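You operate a simulated robot arm through the tools that you are given. There is no shell and no other tool. Be economical: measure what you need, move in short steps, check, and stop when the job is done.

Carry out the task below with a simulated robot arm. There is one attempt and no reset: what you move stays moved.

TASK
Put the 40 mm gauge block from the top of the green bench on top of the silver core and the 30 mm gauge block on top of the black spacer block.

It is judged by the outcome, as a careful person would: the job done as asked, and still so three seconds after it is handed in. It fails if anything else is knocked over, pushed out of place, dropped, spilled or broken.

THE ROBOT
A 7-joint arm with a two-finger parallel gripper, fixed in place. Base frame: the origin is at the foot of the arm, x ahead of it, y to its left, z up. Lengths are in mm, angles in rad, forces in N, time in s.
With the tool pointing down near the work surface it reaches from about 220 to 580 mm from the base axis. Its first joint turns from -1.152 to 1.152 rad. Payload 2.5 kg.
Tool frame: the origin (TCP) lies between the finger pads and is the grasp point; the fingertips stand 23 mm ahead of it; z points along the fingers, y is the line along which they close. The gripper opens to 94 mm. The fingers are 38 mm wide and 10 mm thick; the gripper's body (54 by 96 mm) begins 39 mm behind the TCP.
Orientation is that of the tool frame in the base frame, as [roll, pitch, yaw] about the fixed x, y, z axes, in that order (R = Rz(yaw) Ry(pitch) Rx(roll)). With the fingers straight down and closing along the base's y, the tool's x points along the base's -x, its y along +y and its z along -z.

THE INTERFACE
- The arm moves only by the tool step_arm. Its argument "rows" is a list of rows, each a list of 3 entries, a list of its own where there are three numbers: the gripper command, from -1 (fully open) to 1 (shut), values between in proportion, then the shift along the tool's x, y, z in mm, then the turn, a rotation vector about the tool's x, y, z in rad. In form: [[grip, [dx, dy, dz], [wx, wy, wz]], ...]. A call has 1 to 20 rows; each row is the pose to reach, as a shift and turn from the pose commanded when the call began, along the tool's axes at that moment. A row lasts 0.2 s, in which the tool goes at most 50 mm and 0.15 rad; a call with a longer step from one row to the next is refused whole, and so is a gripper value outside its range. A pose out of reach is approached as far as the arm can. The call stops where the force on the tool passes 40 N (or 10 N more than at its start, if that is more) or the arm is blocked; 0.2 s more then pass. The fingers move at their own pace (about 108 mm/s each) and stop on an object; they squeeze with about 30 N. The grip force told is the motor's: it shows also when the fingers shut on nothing. Time passes only in rows, and 0.2 s behind the last, so rows that repeat a pose let the fingers close. It gives the time, the measured TCP pose, the force on the tool (base axes), the opening and the grip force at its end, in the units of the frame above (readings bear some noise).
- Cameras (640 x 400 px; columns grow to the right, rows downward): "scene" is fixed at [106, -405.5, 527.9]; the picture's right is [0.89, -0.45, 0.00], its down [-0.32, -0.63, -0.71] and it looks along [0.32, 0.63, -0.70] (base axes); focal length 229 px, centre (320, 200). "wrist" rides on the gripper at [-39, 0, -44] in the tool frame; the picture's right is [0.00, -1.00, 0.00], its down [0.97, 0.00, -0.24] and it looks along [0.24, 0.00, 0.97] (tool axes); focal length 218 px, centre (320, 200).
- capture(camera): a new picture of that camera. No time passes.
- point_at(camera, pixels): for up to 12 pixels [column, row] of the newest picture of that camera ("zoom" is the newest enlarged one), the place [x, y, z] in the base frame of the surface seen there, good to about 2 mm. No time passes.
- zoom(camera, box): a new picture of the part [left, top, right, bottom] of that camera's present view, enlarged. No time passes.
- sign_off(): hands the job in; it is judged then, once.

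Work in short steps. Measure before you move; look again where a grasp or a placing could have gone wrong, and mend it. You have 60 turns and 30 pictures in all, the two below and enlarged ones among them. Open the gripper and draw the arm clear of the work before you hand the job in, unless the task says otherwise; then end with one line.

The tools are called after "Emit:" by a JSON object that holds its "name" and its "arguments". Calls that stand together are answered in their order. step_arm: Moves the arm, as the interface text tells. Its arguments: {"type":"object","properties":{"rows":{"type":"array","items":{"type":"array"}}},"required":["rows"]} The other tools are called the same way: capture (camera) takes a picture; point_at (camera, pixels) gives the place of the surface under pixels of a picture; zoom (camera, box) takes an enlarged picture of a part of a camera's view; sign_off () hands the job in.

At the start:

```text
t: 0.0
tcp_pos: [375.5, 162.0, 305.2]
ee_rot: [-3.142, 0.0, 3.141]
contact_force: [0.3, 0.2, -0.4]
gripper_width: 93.9
grasp_force: 0.0
```

scene: 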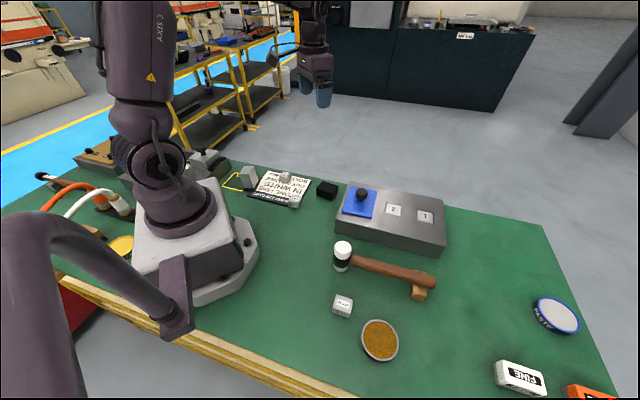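
wrist: 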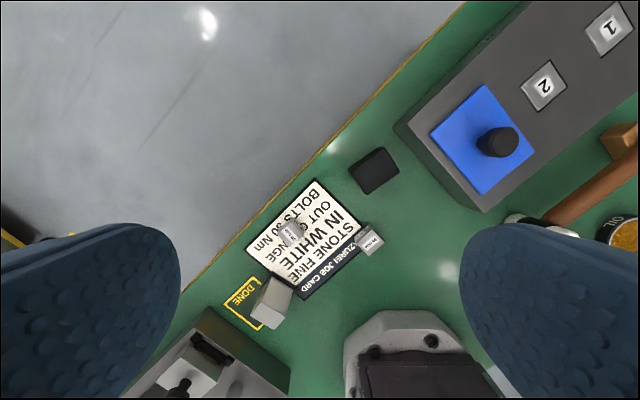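

I'll zoom in on the card area, the block near the base, and the fixture to identify the objects.

Emit:
{"name": "zoom", "arguments": {"camera": "scene", "box": [210, 150, 350, 237]}}

Emit:
{"name": "zoom", "arguments": {"camera": "wrist", "box": [220, 140, 420, 340]}}

Emit:
{"name": "zoom", "arguments": {"camera": "scene", "box": [300, 170, 460, 330]}}

```text
4.57 times, centred on (280, 194) of scene
```

zoom: 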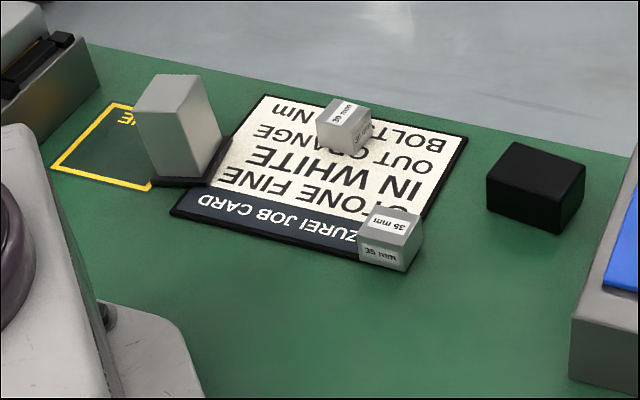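

```text
2.00 times, centred on (320, 240) of wrist
```

zoom: 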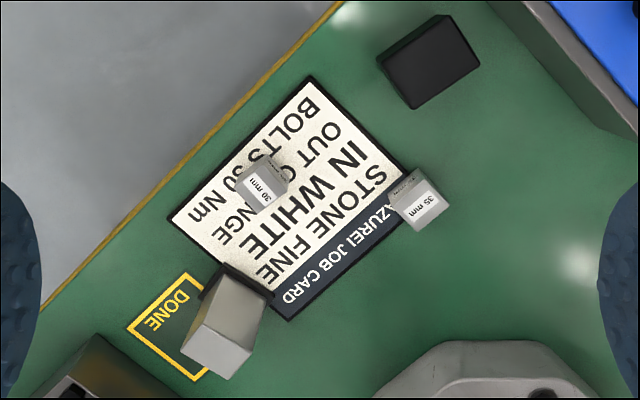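

```text
2.50 times, centred on (380, 250) of scene
```

zoom: 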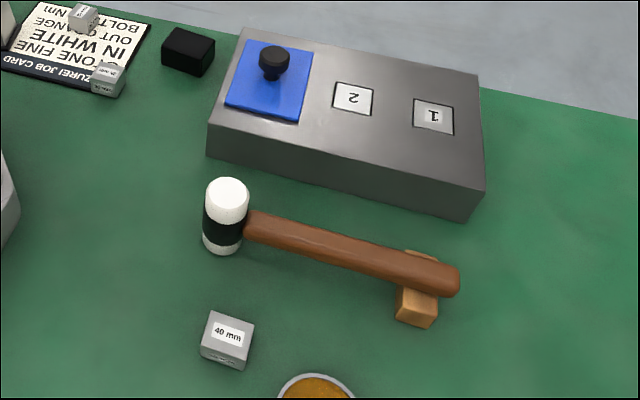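

Tall grey block at zoom (175,125) may be the silver core; I'll measure the objects and look elsewhere for other silver parts.

Emit:
{"name": "point_at", "arguments": {"camera": "scene", "pixels": [[343, 300], [335, 296], [352, 299], [349, 308], [343, 315], [248, 172], [249, 182], [286, 175], [328, 184], [327, 192], [290, 195], [335, 302]]}}

Emit:
{"name": "zoom", "arguments": {"camera": "scene", "box": [20, 130, 260, 280]}}

Emit:
{"name": "point_at", "arguments": {"camera": "wrist", "pixels": [[328, 283], [270, 300], [280, 280], [268, 318], [291, 232], [375, 170], [370, 240], [355, 170], [378, 150], [395, 170], [372, 190], [287, 290]]}}

```text
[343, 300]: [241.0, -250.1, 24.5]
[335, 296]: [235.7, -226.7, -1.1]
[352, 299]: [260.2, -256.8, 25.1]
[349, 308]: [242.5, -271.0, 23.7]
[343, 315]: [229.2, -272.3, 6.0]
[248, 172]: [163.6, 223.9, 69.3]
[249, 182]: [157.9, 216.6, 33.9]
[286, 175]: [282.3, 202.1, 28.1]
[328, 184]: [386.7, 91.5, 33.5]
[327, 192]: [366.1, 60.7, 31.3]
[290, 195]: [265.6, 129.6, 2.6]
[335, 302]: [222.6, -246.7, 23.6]
```

```text
2.67 times, centred on (140, 205) of scene
```

zoom: 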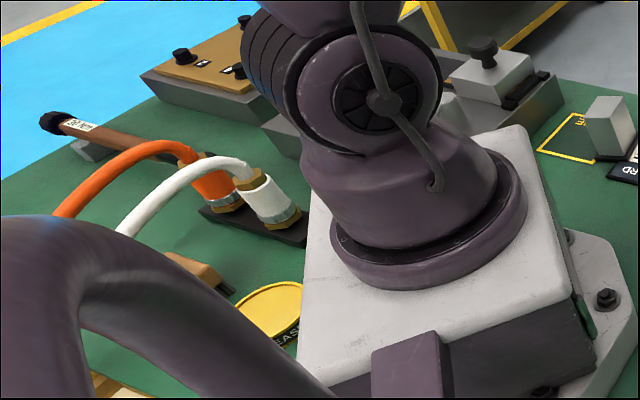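

```text
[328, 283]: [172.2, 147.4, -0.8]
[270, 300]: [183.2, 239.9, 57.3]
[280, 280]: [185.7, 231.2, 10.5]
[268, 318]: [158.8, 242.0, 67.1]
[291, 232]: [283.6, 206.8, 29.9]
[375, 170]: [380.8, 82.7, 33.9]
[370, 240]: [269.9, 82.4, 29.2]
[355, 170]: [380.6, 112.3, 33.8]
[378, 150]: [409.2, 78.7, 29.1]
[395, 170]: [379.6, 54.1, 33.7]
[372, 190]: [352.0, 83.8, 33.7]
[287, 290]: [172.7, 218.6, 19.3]
```

I need a closer look at the tall block and the region near it; moving the tool back toward x≈250 while staying high.

Emit:
{"name": "step_arm", "arguments": {"rows": [[-1, [30, 10, 0], [0, 0, 0]], [-1, [60, 20, 0], [0, 0, 0]], [-1, [90, 30, 0], [0, 0, 0]], [-1, [115, 40, 0], [0, 0, 0]], [-1, [115, 40, 0], [0, 0, 0]]]}}

Emit:
{"name": "capture", "arguments": {"camera": "wrist"}}

```text
t: 1.2
tcp_pos: [261.4, 200.9, 306.6]
ee_rot: [-3.141, 0.001, 3.141]
contact_force: [-0.4, 0.7, 1.1]
gripper_width: 93.9
grasp_force: 0.1
```

```text
23 pictures are left
```

wrist: 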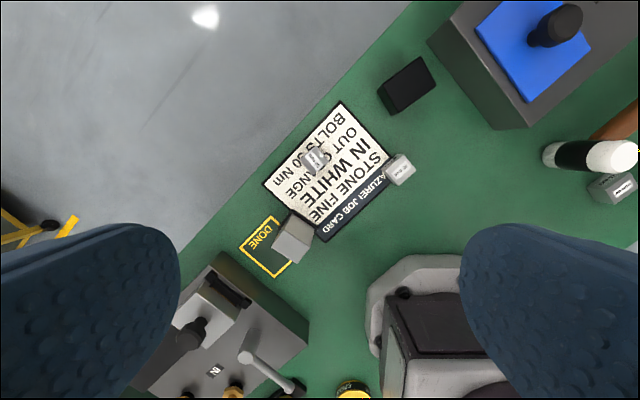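

Zooming on the tall block (295,240) and the left fixture (235,330).

Emit:
{"name": "zoom", "arguments": {"camera": "wrist", "box": [130, 130, 450, 400]}}

Emit:
{"name": "point_at", "arguments": {"camera": "wrist", "pixels": [[292, 241], [278, 238], [302, 262], [310, 236], [289, 220], [280, 270], [315, 160], [400, 170], [407, 84], [225, 290], [265, 350], [275, 250]]}}

```text
1.48 times, centred on (290, 265) of wrist
```

zoom: 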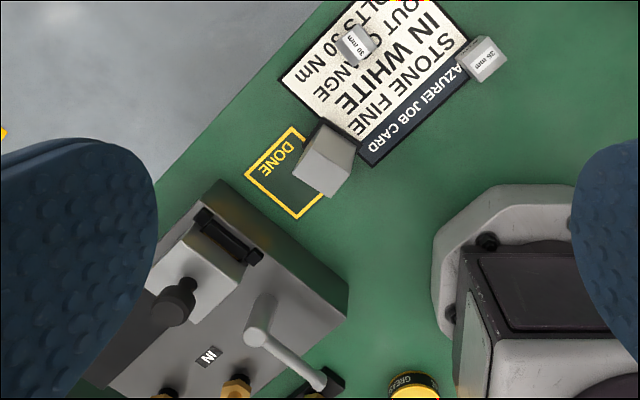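

```text
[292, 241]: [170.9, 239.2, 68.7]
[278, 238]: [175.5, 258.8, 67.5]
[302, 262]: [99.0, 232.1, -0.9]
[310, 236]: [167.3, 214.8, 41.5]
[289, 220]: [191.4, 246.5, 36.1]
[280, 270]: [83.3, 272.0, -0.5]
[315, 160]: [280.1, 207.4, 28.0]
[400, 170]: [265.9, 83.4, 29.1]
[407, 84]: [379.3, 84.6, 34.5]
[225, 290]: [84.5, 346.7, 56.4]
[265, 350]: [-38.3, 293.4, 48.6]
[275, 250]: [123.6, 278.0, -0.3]
```

The tall light-grey block is the candidate for the "silver core"; checking the rest of the bench for alternatives.

Emit:
{"name": "zoom", "arguments": {"camera": "scene", "box": [320, 170, 640, 400]}}

Emit:
{"name": "zoom", "arguments": {"camera": "scene", "box": [225, 155, 305, 215]}}

```text
1.74 times, centred on (480, 285) of scene
```

zoom: 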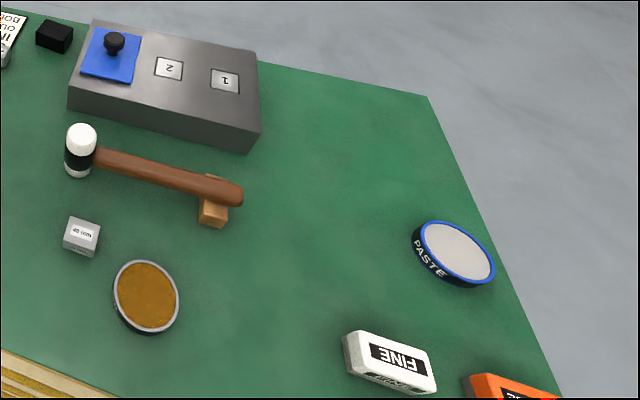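

```text
6.67 times, centred on (265, 185) of scene
```

zoom: 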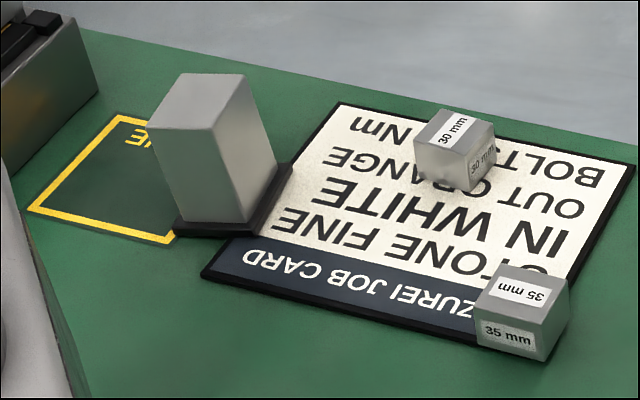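

Tall block on a thin black base is the silver core. Measuring its top and the 30 mm block's faces in the newest zoom.

Emit:
{"name": "point_at", "arguments": {"camera": "zoom", "pixels": [[185, 78], [238, 80], [205, 123], [155, 123], [195, 100], [240, 180], [195, 190], [440, 112], [488, 124], [468, 150], [418, 140], [453, 130]]}}

Emit:
{"name": "zoom", "arguments": {"camera": "wrist", "box": [260, 130, 360, 270]}}

```text
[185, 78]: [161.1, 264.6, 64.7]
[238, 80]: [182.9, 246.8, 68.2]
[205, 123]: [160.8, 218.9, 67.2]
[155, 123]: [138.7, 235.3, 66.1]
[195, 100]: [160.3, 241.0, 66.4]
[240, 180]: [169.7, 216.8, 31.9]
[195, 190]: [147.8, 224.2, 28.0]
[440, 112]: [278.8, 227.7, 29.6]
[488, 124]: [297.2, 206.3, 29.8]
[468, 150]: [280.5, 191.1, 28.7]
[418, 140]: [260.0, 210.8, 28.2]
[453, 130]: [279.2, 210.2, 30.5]
```

```text
2.86 times, centred on (310, 200) of wrist
```

zoom: 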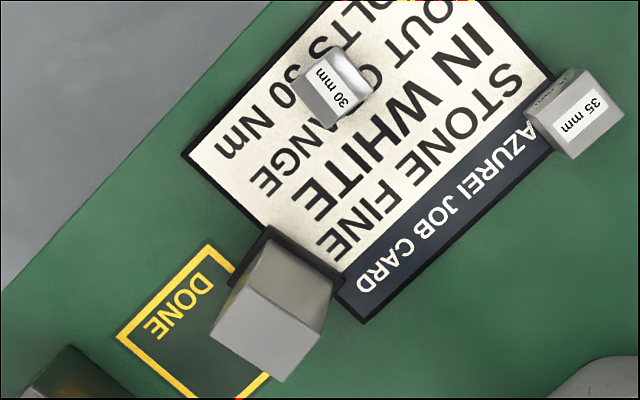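

30 mm block centre ≈ (279,209), top z≈29.5, edges at about 42°/130°. I'll move above it and turn −0.70 rad, stopping at z≈150 to look.

Emit:
{"name": "step_arm", "arguments": {"rows": [[-1, [-6, 2, 30], [0, 0, -0.14]], [-1, [-12, 4, 60], [0, 0, -0.28]], [-1, [-18, 8, 90], [0, 0, -0.42]], [-1, [-18, 8, 120], [0, 0, -0.56]], [-1, [-18, 8, 150], [0, 0, -0.7]], [-1, [-18, 8, 156], [0, 0, -0.7]]]}}

Emit:
{"name": "capture", "arguments": {"camera": "wrist"}}

```text
t: 2.6
tcp_pos: [278.4, 208.5, 147.5]
ee_rot: [-3.141, 0.0, -2.439]
contact_force: [-0.5, 0.3, 0.1]
gripper_width: 94.1
grasp_force: 0.1
```

```text
18 pictures are left
```

wrist: 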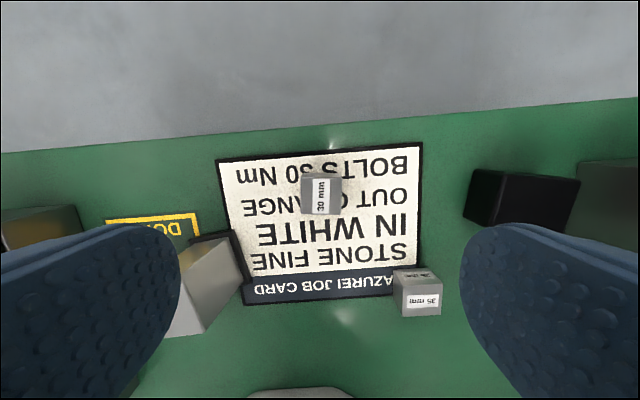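

Block at (321,195) looks square with the fingers; measure its top corners and the black block's.

Emit:
{"name": "zoom", "arguments": {"camera": "wrist", "box": [280, 155, 360, 235]}}

Emit:
{"name": "point_at", "arguments": {"camera": "wrist", "pixels": [[304, 177], [338, 177], [340, 212], [303, 213], [321, 195], [303, 195], [339, 195], [480, 172], [515, 200], [575, 182], [232, 200], [290, 220]]}}

```text
5.00 times, centred on (320, 195) of wrist
```

zoom: 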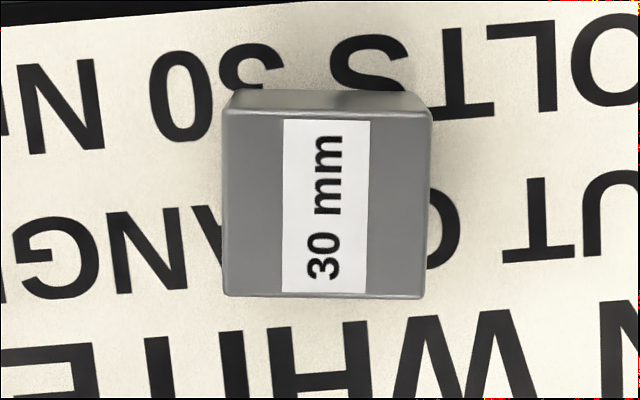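

```text
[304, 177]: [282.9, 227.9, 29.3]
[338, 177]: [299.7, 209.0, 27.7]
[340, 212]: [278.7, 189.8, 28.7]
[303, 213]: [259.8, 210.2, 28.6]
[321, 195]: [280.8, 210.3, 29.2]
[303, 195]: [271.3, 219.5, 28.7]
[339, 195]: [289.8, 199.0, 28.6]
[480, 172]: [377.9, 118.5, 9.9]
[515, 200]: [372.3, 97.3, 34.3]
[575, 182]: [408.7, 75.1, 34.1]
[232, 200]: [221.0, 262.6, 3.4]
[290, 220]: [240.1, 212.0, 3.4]
```

Block centre ≈ (280.5,209.5), top z≈29, card z≈3.4. Descend to TCP z≈29 (tips ≈6), then close.

Emit:
{"name": "step_arm", "arguments": {"rows": [[-1, [-2, -0.5, 40], [0, 0, 0]], [-1, [-2, -0.5, 80], [0, 0, 0]], [-1, [-2, -0.5, 105], [0, 0, 0]], [-1, [-2, -0.5, 118], [0, 0, 0]], [-1, [-2, -0.5, 118], [0, 0, 0]]]}}

Emit:
{"name": "step_arm", "arguments": {"rows": [[1, [0, 0, 0], [0, 0, 0]], [1, [0, 0, 0], [0, 0, 0]], [1, [0, 0, 0], [0, 0, 0]], [1, [0, 0, 0], [0, 0, 0]]]}}

```text
t: 3.8
tcp_pos: [281.1, 208.6, 31.8]
ee_rot: [3.14, 0.0, -2.441]
contact_force: [0.6, -0.3, 0.1]
gripper_width: 93.7
grasp_force: 0.2
```

```text
t: 4.8
tcp_pos: [281.8, 208.1, 32.4]
ee_rot: [3.141, -0.002, -2.441]
contact_force: [0.5, 0.0, 0.2]
gripper_width: 32.1
grasp_force: 30.1
```

Gripped (32 mm opening, 30 N). Lift 110 mm and move partway toward the black block for a look at its top.

Emit:
{"name": "step_arm", "arguments": {"rows": [[1, [0, 0, -20], [0, 0, 0]], [1, [0, 0, -60], [0, 0, 0]], [1, [0, 0, -110], [0, 0, 0]], [1, [3, -40, -110], [0, 0, 0]], [1, [3, -80, -110], [0, 0, 0]], [1, [3, -100, -110], [0, 0, 0]], [1, [3, -100, -110], [0, 0, 0]]]}}

Emit:
{"name": "capture", "arguments": {"camera": "wrist"}}

```text
t: 6.4
tcp_pos: [341.9, 134.3, 142.3]
ee_rot: [3.141, 0.0, -2.441]
contact_force: [0.6, 0.2, 0.3]
gripper_width: 0.2
grasp_force: 30.2
```

```text
16 pictures are left
```

wrist: 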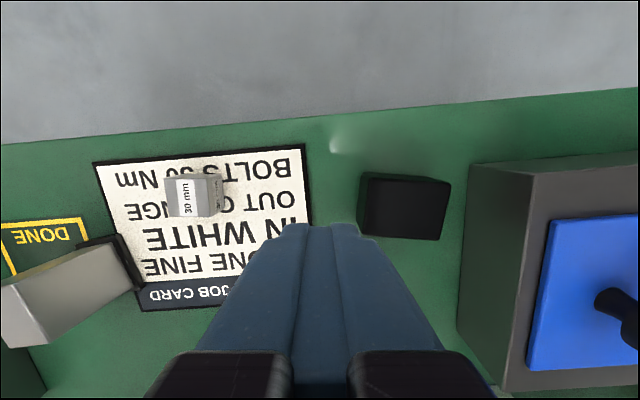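

The fingers shut on nothing (0.2 mm): the block slipped out and is back on the card at (190,195). I'll check how it sits, opening and going back over it. Also measure the black block while in view.

Emit:
{"name": "point_at", "arguments": {"camera": "wrist", "pixels": [[167, 180], [192, 178], [197, 214], [167, 215], [181, 197], [215, 195], [372, 175], [449, 184], [438, 238], [364, 232], [405, 210], [430, 190]]}}

Emit:
{"name": "step_arm", "arguments": {"rows": [[-1, [0, 40, 0], [0, 0, 0]], [-1, [0, 80, 0], [0, 0, 0]], [-1, [0, 100, 0], [0, 0, 0]], [-1, [0, 100, 0], [0, 0, 0]]]}}

Emit:
{"name": "capture", "arguments": {"camera": "wrist"}}

```text
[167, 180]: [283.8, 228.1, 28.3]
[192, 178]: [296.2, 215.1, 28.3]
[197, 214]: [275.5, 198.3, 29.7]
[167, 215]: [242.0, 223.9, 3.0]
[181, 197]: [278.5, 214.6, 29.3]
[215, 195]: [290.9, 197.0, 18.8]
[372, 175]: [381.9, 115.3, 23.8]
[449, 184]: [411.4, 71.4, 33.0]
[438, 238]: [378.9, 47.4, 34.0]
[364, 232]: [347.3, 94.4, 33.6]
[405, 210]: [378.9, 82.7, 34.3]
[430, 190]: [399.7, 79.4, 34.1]
```

```text
t: 7.4
tcp_pos: [279.6, 209.7, 140.6]
ee_rot: [-3.142, -0.001, -2.44]
contact_force: [-0.1, 0.1, -0.7]
gripper_width: 94.0
grasp_force: 0.1
```

```text
15 pictures are left
```

wrist: 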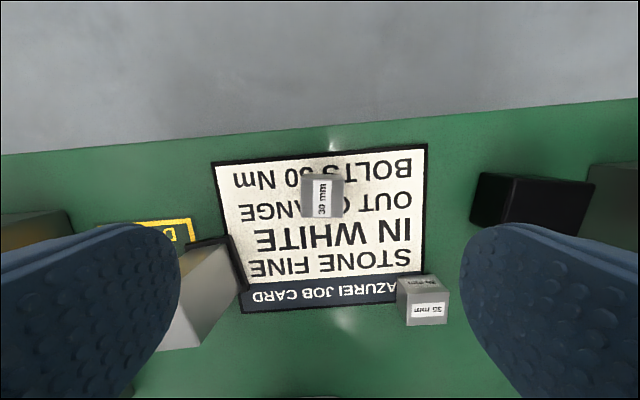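

The block is upright and barely moved (centre px (322,198)). Go in lower this time (TCP z≈27.5), close longer, then lift a little and slowly.

Emit:
{"name": "step_arm", "arguments": {"rows": [[-1, [-1, -1, 45], [0, 0, 0]], [-1, [-1, -1, 85], [0, 0, 0]], [-1, [-1, -1, 106], [0, 0, 0]], [-1, [-1, -1, 110], [0, 0, 0]], [-1, [-1, -1, 114], [0, 0, 0]], [-1, [-1, -1, 114], [0, 0, 0]]]}}

Emit:
{"name": "capture", "arguments": {"camera": "wrist"}}

```text
t: 8.8
tcp_pos: [280.7, 207.3, 28.1]
ee_rot: [3.141, 0.001, -2.441]
contact_force: [-0.4, -0.6, 0.2]
gripper_width: 94.2
grasp_force: 0.1
```

```text
14 pictures are left
```

wrist: 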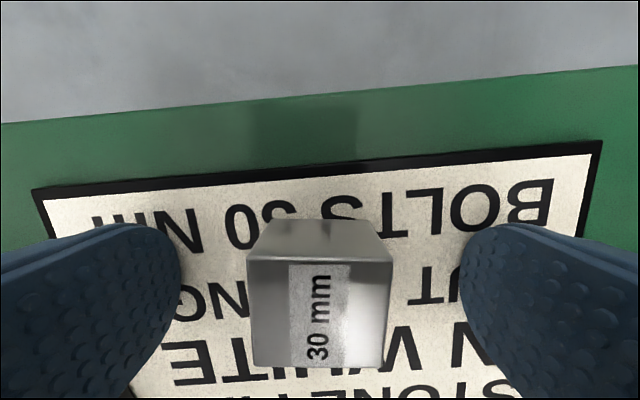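

Block is centred between the fingers. Close and lift gently 8 mm.

Emit:
{"name": "step_arm", "arguments": {"rows": [[1, [0, 0, 0], [0, 0, 0]], [1, [0, 0, 0], [0, 0, 0]], [1, [0, 0, 0], [0, 0, 0]], [1, [0, 0, 0], [0, 0, 0]], [1, [0, 0, 0], [0, 0, 0]], [1, [0, 0, 0], [0, 0, 0]]]}}

Emit:
{"name": "step_arm", "arguments": {"rows": [[1, [0, 0, -2], [0, 0, 0]], [1, [0, 0, -4], [0, 0, 0]], [1, [0, 0, -6], [0, 0, 0]], [1, [0, 0, -8], [0, 0, 0]], [1, [0, 0, -8], [0, 0, 0]]]}}

Emit:
{"name": "capture", "arguments": {"camera": "wrist"}}

```text
t: 10.2
tcp_pos: [280.4, 208.5, 28.6]
ee_rot: [3.141, 0.0, -2.442]
contact_force: [-0.5, 0.4, -0.2]
gripper_width: 31.6
grasp_force: 29.7
```

```text
t: 11.4
tcp_pos: [280.1, 208.6, 36.4]
ee_rot: [-3.14, 0.0, -2.442]
contact_force: [0.5, 0.5, -2.1]
gripper_width: 32.0
grasp_force: 29.6
```

```text
13 pictures are left
```

wrist: 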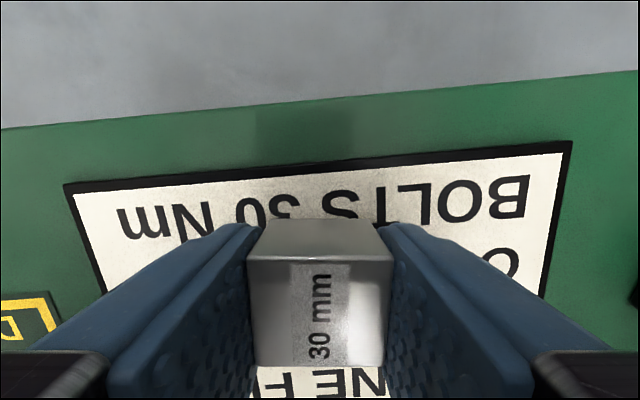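

The block is held now (2.1 N load). Lift smoothly to z≈100 and carry to above the black block centre (379,83), turning 0.08 rad to match it.

Emit:
{"name": "step_arm", "arguments": {"rows": [[1, [0, 0, -4], [0, 0, 0]], [1, [0, 0, -10], [0, 0, 0]], [1, [0, 0, -18], [0, 0, 0]], [1, [0, 0, -28], [0, 0, 0]], [1, [0, 0, -38], [0, 0, 0]], [1, [0, 0, -48], [0, 0, 0]], [1, [0, 0, -56], [0, 0, 0]], [1, [0, 0, -62], [0, 0, 0]], [1, [0, -4, -64], [0, 0, 0]], [1, [1, -12, -64], [0, 0, 0]], [1, [1, -24, -64], [0, 0, 0]], [1, [1, -38, -64], [0, 0, 0.02]], [1, [2, -54, -64], [0, 0, 0.04]], [1, [2, -70, -64], [0, 0, 0.06]], [1, [3, -86, -64], [0, 0, 0.08]], [1, [3, -102, -64], [0, 0, 0.08]], [1, [4, -118, -64], [0, 0, 0.08]], [1, [4, -132, -64], [0, 0, 0.08]], [1, [5, -142, -64], [0, 0, 0.08]], [1, [5, -146, -64], [0, 0, 0.08]]]}}

Emit:
{"name": "capture", "arguments": {"camera": "wrist"}}

```text
t: 15.6
tcp_pos: [369.7, 93.8, 100.1]
ee_rot: [3.142, -0.001, -2.522]
contact_force: [0.4, -0.3, -0.6]
gripper_width: 31.7
grasp_force: 30.0
```

```text
12 pictures are left
```

wrist: 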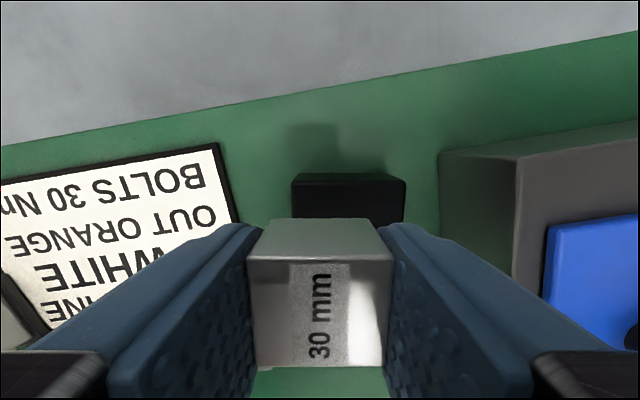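

Still held. Shift the remaining ≈14.5 mm, and lower to about 7 mm above the black top.

Emit:
{"name": "step_arm", "arguments": {"rows": [[1, [-1, -6, 0], [0, 0, 0]], [1, [-1.6, -12, 0], [0, 0, 0]], [1, [-1.6, -14.5, 4], [0, 0, 0]], [1, [-1.6, -14.5, 14], [0, 0, 0]], [1, [-1.6, -14.5, 24], [0, 0, 0]], [1, [-1.6, -14.5, 31], [0, 0, 0]], [1, [-1.6, -14.5, 34], [0, 0, 0]], [1, [-1.6, -14.5, 34], [0, 0, 0]]]}}

Emit:
{"name": "zoom", "arguments": {"camera": "scene", "box": [270, 120, 390, 220]}}

```text
t: 17.4
tcp_pos: [380.1, 82.5, 64.4]
ee_rot: [3.14, 0.0, -2.523]
contact_force: [0.4, -0.1, -2.5]
gripper_width: 31.5
grasp_force: 29.6
```

```text
4.00 times, centred on (330, 170) of scene
```

zoom: 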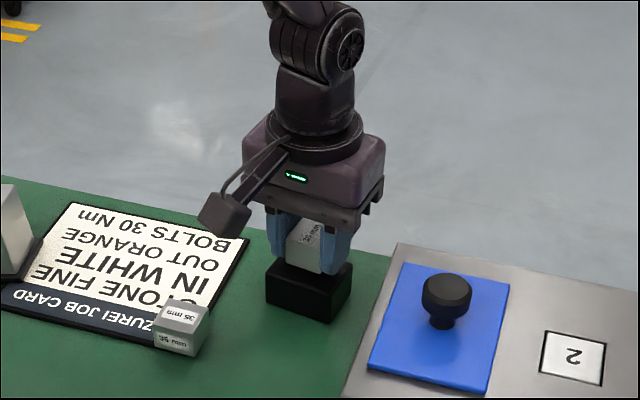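

Aligned over the black block. Lower slowly in 0.5–1 mm steps.

Emit:
{"name": "step_arm", "arguments": {"rows": [[1, [0, 0, 1], [0, 0, 0]], [1, [0, 0, 2], [0, 0, 0]], [1, [0, 0, 3], [0, 0, 0]], [1, [0, 0, 4], [0, 0, 0]], [1, [0, 0, 4], [0, 0, 0]]]}}

Emit:
{"name": "step_arm", "arguments": {"rows": [[1, [0, 0, 0.5], [0, 0, 0]], [1, [0, 0, 0.5], [0, 0, 0]]]}}

Emit:
{"name": "step_arm", "arguments": {"rows": [[1, [0, 0, 0.5], [0, 0, 0]], [1, [0, 0, 0.5], [0, 0, 0]]]}}

```text
t: 18.6
tcp_pos: [379.8, 82.3, 61.7]
ee_rot: [3.141, -0.001, -2.523]
contact_force: [0.3, 0.0, -2.0]
gripper_width: 31.8
grasp_force: 30.0
```

```text
t: 19.2
tcp_pos: [379.6, 82.8, 61.3]
ee_rot: [-3.141, 0.001, -2.523]
contact_force: [-0.3, -0.1, -2.2]
gripper_width: 31.8
grasp_force: 29.4
```

```text
t: 19.8
tcp_pos: [379.9, 82.6, 59.4]
ee_rot: [-3.141, -0.001, -2.522]
contact_force: [-0.2, 0.2, -2.3]
gripper_width: 31.7
grasp_force: 30.5
```

Not yet in contact (z force still −2.2 N). Continue in small steps.

Emit:
{"name": "step_arm", "arguments": {"rows": [[1, [0, 0, 0.5], [0, 0, 0]], [1, [0, 0, 0.7], [0, 0, 0]]]}}

Emit:
{"name": "step_arm", "arguments": {"rows": [[1, [0, 0, 0.5], [0, 0, 0]], [1, [0, 0, 0.5], [0, 0, 0]]]}}

```text
t: 20.4
tcp_pos: [380.1, 83.8, 59.8]
ee_rot: [-3.141, 0.0, -2.522]
contact_force: [0.0, 0.2, -2.4]
gripper_width: 31.8
grasp_force: 30.3
```

```text
t: 21.0
tcp_pos: [380.1, 83.0, 58.3]
ee_rot: [3.14, 0.001, -2.522]
contact_force: [-0.5, 0.1, -2.2]
gripper_width: 31.7
grasp_force: 29.8
```

Emit:
{"name": "step_arm", "arguments": {"rows": [[1, [0, 0, 0.5], [0, 0, 0]], [1, [0, 0, 0.5], [0, 0, 0]]]}}

Emit:
{"name": "zoom", "arguments": {"camera": "scene", "box": [310, 155, 360, 205]}}

```text
t: 21.6
tcp_pos: [379.0, 83.8, 59.1]
ee_rot: [-3.141, 0.0, -2.523]
contact_force: [-0.6, 0.2, -1.8]
gripper_width: 31.6
grasp_force: 29.7
```

```text
8.00 times, centred on (335, 180) of scene
```

zoom: 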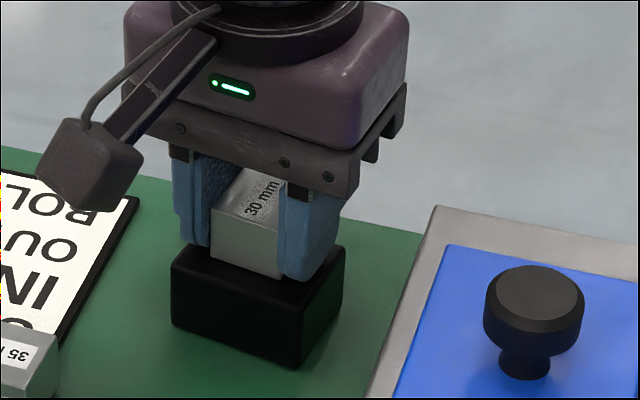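

Nearly touching; continue with half-millimetre steps.

Emit:
{"name": "step_arm", "arguments": {"rows": [[1, [0, 0, 0.5], [0, 0, 0]], [1, [0, 0, 0.5], [0, 0, 0]]]}}

Emit:
{"name": "step_arm", "arguments": {"rows": [[1, [0, 0, 0.5], [0, 0, 0]], [1, [0, 0, 0.5], [0, 0, 0]]]}}

```text
t: 22.2
tcp_pos: [379.7, 82.8, 58.8]
ee_rot: [-3.14, 0.001, -2.522]
contact_force: [-0.5, -0.9, -1.5]
gripper_width: 31.9
grasp_force: 30.4
```

```text
t: 22.8
tcp_pos: [378.7, 83.2, 58.2]
ee_rot: [3.14, 0.001, -2.522]
contact_force: [-2.6, -0.5, 13.5]
gripper_width: 31.7
grasp_force: 30.2
```

Contact made (13.5 N). Open partly (~52 mm) and rise straight up.

Emit:
{"name": "step_arm", "arguments": {"rows": [[0.5, [0, 0, -0.3], [0, 0, 0]], [-0.1, [0, 0, -0.3], [0, 0, 0]], [-0.1, [0, 0, -0.3], [0, 0, 0]], [-0.1, [0, 0, -10], [0, 0, 0]], [-0.1, [0, 0, -40], [0, 0, 0]], [-0.1, [0, 0, -80], [0, 0, 0]], [-0.1, [0, 0, -120], [0, 0, 0]], [-0.1, [0, 0, -160], [0, 0, 0]]]}}

Emit:
{"name": "capture", "arguments": {"camera": "wrist"}}

```text
t: 24.6
tcp_pos: [380.1, 82.0, 218.4]
ee_rot: [-3.14, 0.002, -2.523]
contact_force: [-0.9, 1.0, 0.1]
gripper_width: 51.6
grasp_force: 0.1
```

```text
9 pictures are left
```

wrist: 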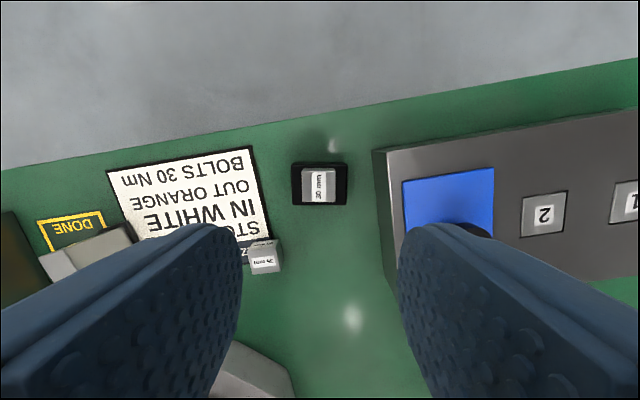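

30 mm block sits squarely on the black block. Now travel to above the 40 mm block (~(241,−251)), turning 1.42 rad to radial orientation.

Emit:
{"name": "step_arm", "arguments": {"rows": [[-1, [15, -9, 0], [0, 0, 0.07]], [-1, [41, -25, 0], [0, 0, 0.18]], [-1, [67, -42, 0], [0, 0, 0.3]], [-1, [93, -58, 0], [0, 0, 0.42]], [-1, [119, -74, 0], [0, 0, 0.54]], [-1, [145, -90, 0], [0, 0, 0.66]], [-1, [171, -106, 0], [0, 0, 0.78]], [-1, [197, -122, 0], [0, 0, 0.9]], [-1, [223, -138, 0], [0, 0, 1.02]], [-1, [249, -155, 0], [0, 0, 1.14]], [-1, [275, -171, 0], [0, 0, 1.26]], [-1, [298, -185, 0], [0, 0, 1.38]], [-1, [306.6, -190.3, 0], [0, 0, 1.42]], [-1, [306.6, -190.3, 0], [0, 0, 1.42]]]}}

Emit:
{"name": "capture", "arguments": {"camera": "wrist"}}

```text
t: 27.6
tcp_pos: [240.7, -250.7, 217.6]
ee_rot: [3.141, -0.001, 2.341]
contact_force: [-0.2, 0.1, -0.1]
gripper_width: 94.1
grasp_force: 0.1
```

```text
8 pictures are left
```

wrist: 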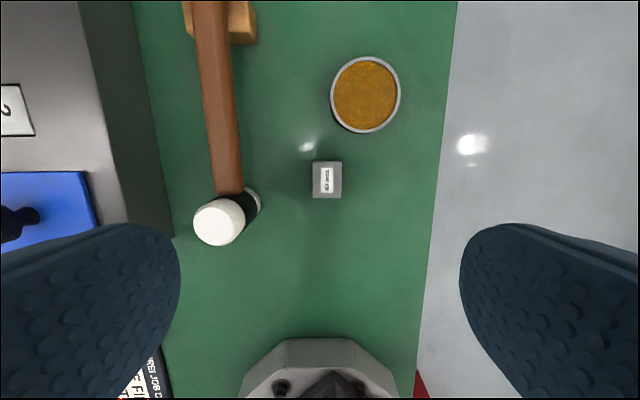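

Block at (327,180) is nearly aligned. Measure its top corners.

Emit:
{"name": "zoom", "arguments": {"camera": "wrist", "box": [297, 150, 357, 210]}}

Emit:
{"name": "point_at", "arguments": {"camera": "wrist", "pixels": [[314, 168], [341, 168], [341, 196], [314, 196], [327, 182], [255, 200], [300, 182], [360, 182]]}}

```text
6.67 times, centred on (327, 180) of wrist
```

zoom: 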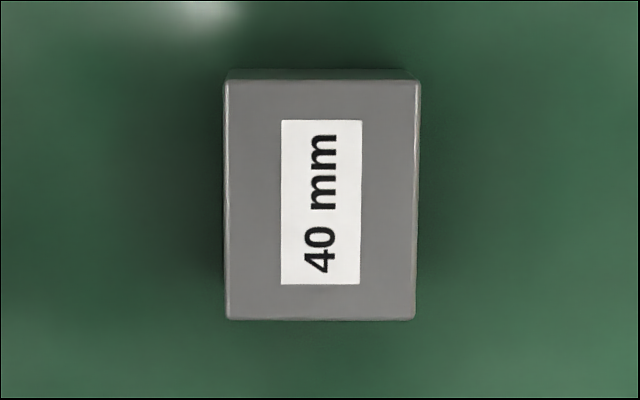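

```text
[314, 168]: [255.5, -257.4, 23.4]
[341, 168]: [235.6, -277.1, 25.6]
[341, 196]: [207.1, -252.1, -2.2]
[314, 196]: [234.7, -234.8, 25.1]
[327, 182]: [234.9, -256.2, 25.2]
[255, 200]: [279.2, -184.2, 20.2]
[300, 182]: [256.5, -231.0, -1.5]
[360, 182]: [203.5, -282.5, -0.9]
```

Block is ~31×39 mm, centre ≈ (236,−257), top z≈25. Descend with the gripper at ~70 mm to keep clear of the mallet.

Emit:
{"name": "step_arm", "arguments": {"rows": [[-0.5, [-1.2, -7.8, 30], [0, 0, 0]], [-0.5, [-1.2, -7.8, 70], [0, 0, 0]], [-0.5, [-1.2, -7.8, 110], [0, 0, 0]], [-0.5, [-1.2, -7.8, 145], [0, 0, 0]], [-0.5, [-1.2, -7.8, 165], [0, 0, 0]], [-0.5, [-1.2, -7.8, 180], [0, 0, 0]], [-0.5, [-1.2, -7.8, 189], [0, 0, 0]], [-0.5, [-1.2, -7.8, 192.5], [0, 0, 0]], [-0.5, [-1.2, -7.8, 192.5], [0, 0, 0]]]}}

Emit:
{"name": "capture", "arguments": {"camera": "wrist"}}

```text
t: 29.6
tcp_pos: [235.9, -256.1, 24.9]
ee_rot: [3.141, 0.0, 2.344]
contact_force: [0.0, -0.4, -0.9]
gripper_width: 70.9
grasp_force: 0.0
```

```text
6 pictures are left
```

wrist: 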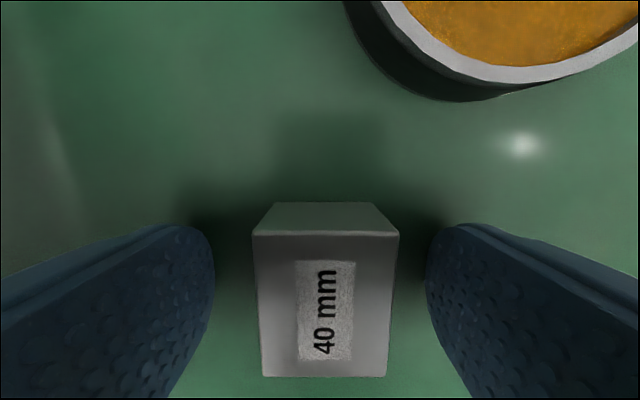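

Centred. Close and lift gently.

Emit:
{"name": "step_arm", "arguments": {"rows": [[1, [0, 0, 0], [0, 0, 0]], [1, [0, 0, 0], [0, 0, 0]], [1, [0, 0, 0], [0, 0, 0]], [1, [0, 0, 0], [0, 0, 0]], [1, [0, 0, 0], [0, 0, 0]], [1, [0, 0, 0], [0, 0, 0]]]}}

Emit:
{"name": "step_arm", "arguments": {"rows": [[1, [0, 0, -2], [0, 0, 0]], [1, [0, 0, -4], [0, 0, 0]], [1, [0, 0, -6], [0, 0, 0]], [1, [0, 0, -8], [0, 0, 0]], [1, [0, 0, -8], [0, 0, 0]]]}}

```text
t: 31.0
tcp_pos: [235.6, -255.9, 24.7]
ee_rot: [3.14, 0.0, 2.342]
contact_force: [-1.0, -0.3, 0.2]
gripper_width: 31.8
grasp_force: 30.2
```

```text
t: 32.2
tcp_pos: [235.5, -257.0, 34.1]
ee_rot: [3.141, 0.001, 2.342]
contact_force: [-0.3, -0.2, -1.7]
gripper_width: 31.9
grasp_force: 30.1
```

Held. Lift smoothly to z≈200.

Emit:
{"name": "step_arm", "arguments": {"rows": [[1, [0, 0, -3], [0, 0, 0]], [1, [0, 0, -8], [0, 0, 0]], [1, [0, 0, -16], [0, 0, 0]], [1, [0, 0, -26], [0, 0, 0]], [1, [0, 0, -38], [0, 0, 0]], [1, [0, 0, -50], [0, 0, 0]], [1, [0, 0, -64], [0, 0, 0]], [1, [0, 0, -78], [0, 0, 0]], [1, [0, 0, -92], [0, 0, 0]], [1, [0, 0, -106], [0, 0, 0]], [1, [0, 0, -120], [0, 0, 0]], [1, [0, 0, -134], [0, 0, 0]], [1, [0, 0, -146], [0, 0, 0]], [1, [0, 0, -156], [0, 0, 0]], [1, [0, 0, -163], [0, 0, 0]], [1, [0, 0, -166], [0, 0, 0]], [1, [0, 0, -166], [0, 0, 0]]]}}

```text
t: 35.8
tcp_pos: [235.0, -256.6, 198.8]
ee_rot: [3.141, 0.0, 2.342]
contact_force: [-0.1, 0.1, -2.3]
gripper_width: 31.7
grasp_force: 30.4
```

Still held (−2.3 N). Swing to (350,0) smoothly, turning −0.80 rad.

Emit:
{"name": "step_arm", "arguments": {"rows": [[1, [1, 2.6, 0], [0, 0, -0.008]], [1, [3.1, 7.8, 0], [0, 0, -0.024]], [1, [7.3, 18.3, 0], [0, 0, -0.056]], [1, [12.5, 31.3, 0], [0, 0, -0.096]], [1, [18.8, 47, 0], [0, 0, -0.144]], [1, [25, 62.6, 0], [0, 0, -0.192]], [1, [31.3, 78.3, 0], [0, 0, -0.24]], [1, [37.5, 93.9, 0], [0, 0, -0.288]], [1, [43.8, 109.6, 0], [0, 0, -0.336]], [1, [50, 125.2, 0], [0, 0, -0.384]], [1, [56.3, 140.9, 0], [0, 0, -0.432]], [1, [62.5, 156.5, 0], [0, 0, -0.48]], [1, [68.8, 172.2, 0], [0, 0, -0.528]], [1, [75, 187.8, 0], [0, 0, -0.576]], [1, [81.3, 203.5, 0], [0, 0, -0.624]], [1, [87.5, 219.2, 0], [0, 0, -0.672]], [1, [93.8, 234.8, 0], [0, 0, -0.72]], [1, [99, 247.9, 0], [0, 0, -0.76]], [1, [102.6, 257, 0], [0, 0, -0.788]], [1, [104.2, 260.9, 0], [0, 0, -0.8]]]}}

```text
t: 40.0
tcp_pos: [350.8, 0.3, 199.8]
ee_rot: [3.14, -0.001, -3.141]
contact_force: [-0.3, 0.2, -1.7]
gripper_width: 31.7
grasp_force: 29.6
```

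Still held. Before the final approach, re-measure the core's top with a scene zoom.

Emit:
{"name": "zoom", "arguments": {"camera": "scene", "box": [232, 155, 272, 195]}}

```text
10.00 times, centred on (252, 175) of scene
```

zoom: 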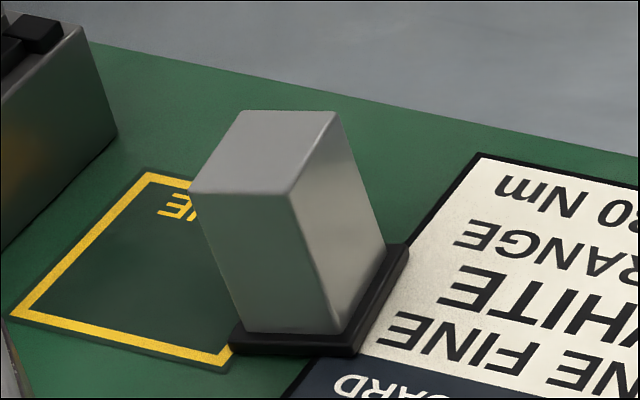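

Emit:
{"name": "point_at", "arguments": {"camera": "zoom", "pixels": [[246, 115], [330, 116], [290, 189], [196, 187], [265, 152], [288, 114], [243, 189], [219, 151], [311, 152], [360, 200], [250, 280], [395, 255]]}}

```text
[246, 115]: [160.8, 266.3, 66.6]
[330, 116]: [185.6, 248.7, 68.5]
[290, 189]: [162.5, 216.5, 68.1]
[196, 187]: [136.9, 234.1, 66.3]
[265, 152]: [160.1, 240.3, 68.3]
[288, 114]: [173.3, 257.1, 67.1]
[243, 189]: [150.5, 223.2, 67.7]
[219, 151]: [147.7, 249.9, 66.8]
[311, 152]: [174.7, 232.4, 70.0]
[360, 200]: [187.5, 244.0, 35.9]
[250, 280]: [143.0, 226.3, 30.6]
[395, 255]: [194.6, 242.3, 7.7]
```

Core top centre ≈ (161.5,241.4), z≈68, long axis at ≈54°. Carry the block there at z≈200, turning −0.948 rad.

Emit:
{"name": "step_arm", "arguments": {"rows": [[1, [1.9, 2.4, 0], [0, 0, -0.009]], [1, [5.7, 7.2, 0], [0, 0, -0.028]], [1, [13.2, 16.9, 0], [0, 0, -0.066]], [1, [22.7, 28.9, 0], [0, 0, -0.114]], [1, [34, 43.4, 0], [0, 0, -0.171]], [1, [45.4, 57.9, 0], [0, 0, -0.228]], [1, [56.7, 72.4, 0], [0, 0, -0.284]], [1, [68, 86.8, 0], [0, 0, -0.341]], [1, [79.4, 101.3, 0], [0, 0, -0.398]], [1, [90.7, 115.8, 0], [0, 0, -0.455]], [1, [102.1, 130.2, 0], [0, 0, -0.512]], [1, [113.4, 144.7, 0], [0, 0, -0.569]], [1, [124.7, 159.2, 0], [0, 0, -0.626]], [1, [136.1, 173.7, 0], [0, 0, -0.683]], [1, [147.4, 188.1, 0], [0, 0, -0.739]], [1, [158.8, 202.6, 0], [0, 0, -0.796]], [1, [170.1, 217.1, 0], [0, 0, -0.853]], [1, [179.6, 229.1, 0], [0, 0, -0.901]], [1, [186.2, 237.6, 0], [0, 0, -0.934]], [1, [189, 241.2, 0], [0, 0, -0.948]]]}}

```text
t: 44.2
tcp_pos: [160.6, 240.3, 199.9]
ee_rot: [3.141, 0.0, -2.194]
contact_force: [-0.1, -0.2, -2.7]
gripper_width: 31.6
grasp_force: 30.0
```

In position. Descend smoothly to about 8 mm above the core and check.

Emit:
{"name": "step_arm", "arguments": {"rows": [[1, [0, 0, 3], [0, 0, 0]], [1, [0, 0, 10], [0, 0, 0]], [1, [0, 0, 20], [0, 0, 0]], [1, [0, 0, 32], [0, 0, 0]], [1, [0, 0, 44], [0, 0, 0]], [1, [0, 0, 56], [0, 0, 0]], [1, [0, 0, 68], [0, 0, 0]], [1, [0, 0, 79], [0, 0, 0]], [1, [0, 0, 88], [0, 0, 0]], [1, [0, 0, 94], [0, 0, 0]], [1, [0, 0, 97], [0, 0, 0]], [1, [0, 0, 97], [0, 0, 0]]]}}

Emit:
{"name": "zoom", "arguments": {"camera": "scene", "box": [222, 135, 282, 195]}}

```text
t: 46.8
tcp_pos: [161.9, 241.5, 101.3]
ee_rot: [3.14, 0.001, -2.194]
contact_force: [0.1, -0.5, -2.9]
gripper_width: 32.0
grasp_force: 29.9
```

```text
6.67 times, centred on (252, 165) of scene
```

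zoom: 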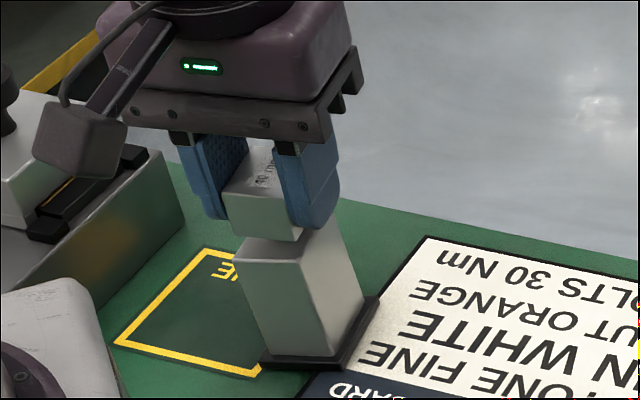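

Checking the block's position over the core by measuring its visible front edge and the core's.

Emit:
{"name": "point_at", "arguments": {"camera": "zoom", "pixels": [[298, 238], [298, 232], [262, 222], [235, 220], [250, 195], [300, 258], [270, 256], [240, 256], [235, 188], [275, 197]]}}

```text
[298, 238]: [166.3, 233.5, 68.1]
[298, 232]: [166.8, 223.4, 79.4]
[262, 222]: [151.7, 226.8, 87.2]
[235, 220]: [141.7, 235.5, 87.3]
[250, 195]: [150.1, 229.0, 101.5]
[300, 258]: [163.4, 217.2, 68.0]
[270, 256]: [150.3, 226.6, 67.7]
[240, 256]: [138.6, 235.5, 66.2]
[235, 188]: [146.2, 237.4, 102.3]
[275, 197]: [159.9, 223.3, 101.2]
```

Block is ~2 mm too far outward along its long axis; shift +1.5 mm tool x and lower to ~2 mm above.

Emit:
{"name": "step_arm", "arguments": {"rows": [[1, [1.5, 0, 1], [0, 0, 0]], [1, [1.5, 0, 2.5], [0, 0, 0]], [1, [1.5, 0, 4], [0, 0, 0]], [1, [1.5, 0, 5.5], [0, 0, 0]], [1, [1.5, 0, 6], [0, 0, 0]], [1, [1.5, 0, 6], [0, 0, 0]]]}}

Emit:
{"name": "step_arm", "arguments": {"rows": [[1, [0, 0, 0.5], [0, 0, 0]], [1, [0, 0, 1], [0, 0, 0]], [1, [0, 0, 1], [0, 0, 0]]]}}

Emit:
{"name": "step_arm", "arguments": {"rows": [[1, [0, 0, 0.5], [0, 0, 0]], [1, [0, 0, 0.5], [0, 0, 0]]]}}

```text
t: 48.2
tcp_pos: [161.3, 240.4, 95.8]
ee_rot: [3.142, -0.001, -2.194]
contact_force: [-0.5, 0.0, -2.9]
gripper_width: 31.9
grasp_force: 30.2
```

```text
t: 49.0
tcp_pos: [160.1, 240.5, 95.7]
ee_rot: [-3.14, 0.001, -2.194]
contact_force: [-0.1, -0.1, -2.9]
gripper_width: 31.8
grasp_force: 30.5
```

```text
t: 49.6
tcp_pos: [160.1, 239.9, 94.6]
ee_rot: [-3.141, 0.001, -2.194]
contact_force: [-1.0, -1.2, 7.6]
gripper_width: 31.8
grasp_force: 30.1
```

Contact (7.6 N). Open partly and rise straight up.

Emit:
{"name": "step_arm", "arguments": {"rows": [[0.5, [0, 0, -0.2], [0, 0, 0]], [-0.1, [0, 0, -0.2], [0, 0, 0]], [-0.1, [0, 0, -0.2], [0, 0, 0]], [-0.1, [0, 0, -10], [0, 0, 0]], [-0.1, [0, 0, -40], [0, 0, 0]], [-0.1, [0, 0, -80], [0, 0, 0]], [-0.1, [0, 0, -120], [0, 0, 0]], [-0.1, [0, 0, -150], [0, 0, 0]], [-1, [-40, 0, -150], [0, 0, 0]], [-1, [-80, 0, -150], [0, 0, 0]], [-1, [-120, 0, -150], [0, 0, 0]], [-1, [-120, 0, -150], [0, 0, 0]]]}}

Emit:
{"name": "zoom", "arguments": {"camera": "scene", "box": [222, 135, 352, 215]}}

Emit:
{"name": "capture", "arguments": {"camera": "scene"}}

```text
t: 52.2
tcp_pos: [230.0, 340.8, 246.8]
ee_rot: [3.14, -0.002, -2.195]
contact_force: [0.1, 0.3, 0.3]
gripper_width: 94.0
grasp_force: 0.1
```

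```text
4.92 times, centred on (287, 175) of scene
```

zoom: 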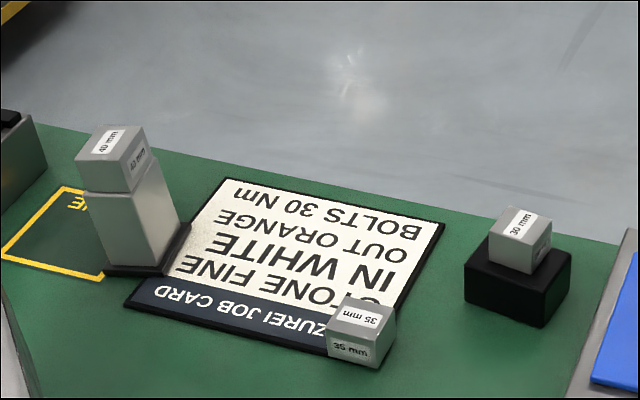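

```text
2 pictures are left
```

scene: 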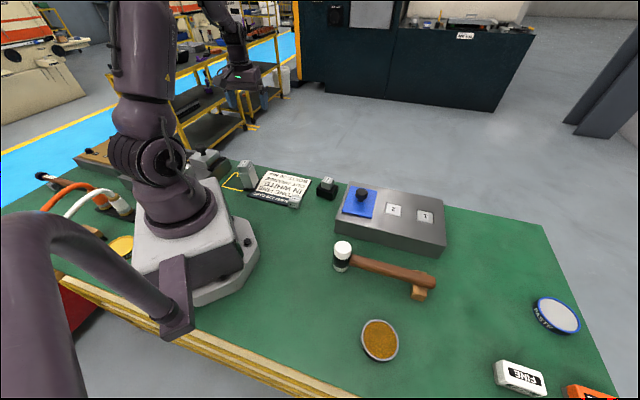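

Both blocks sit squarely on their targets, nothing else has moved, and the arm is clear with the gripper open. Handing in.

Emit:
{"name": "sign_off", "arguments": {}}

```text
The job is handed in.
```

The 40 mm gauge block is on the silver core and the 30 mm gauge block is on the black spacer block; the 30 mm block slipped from the first grip at the start of the lift, stayed upright on the card, and was re-gripped and placed.
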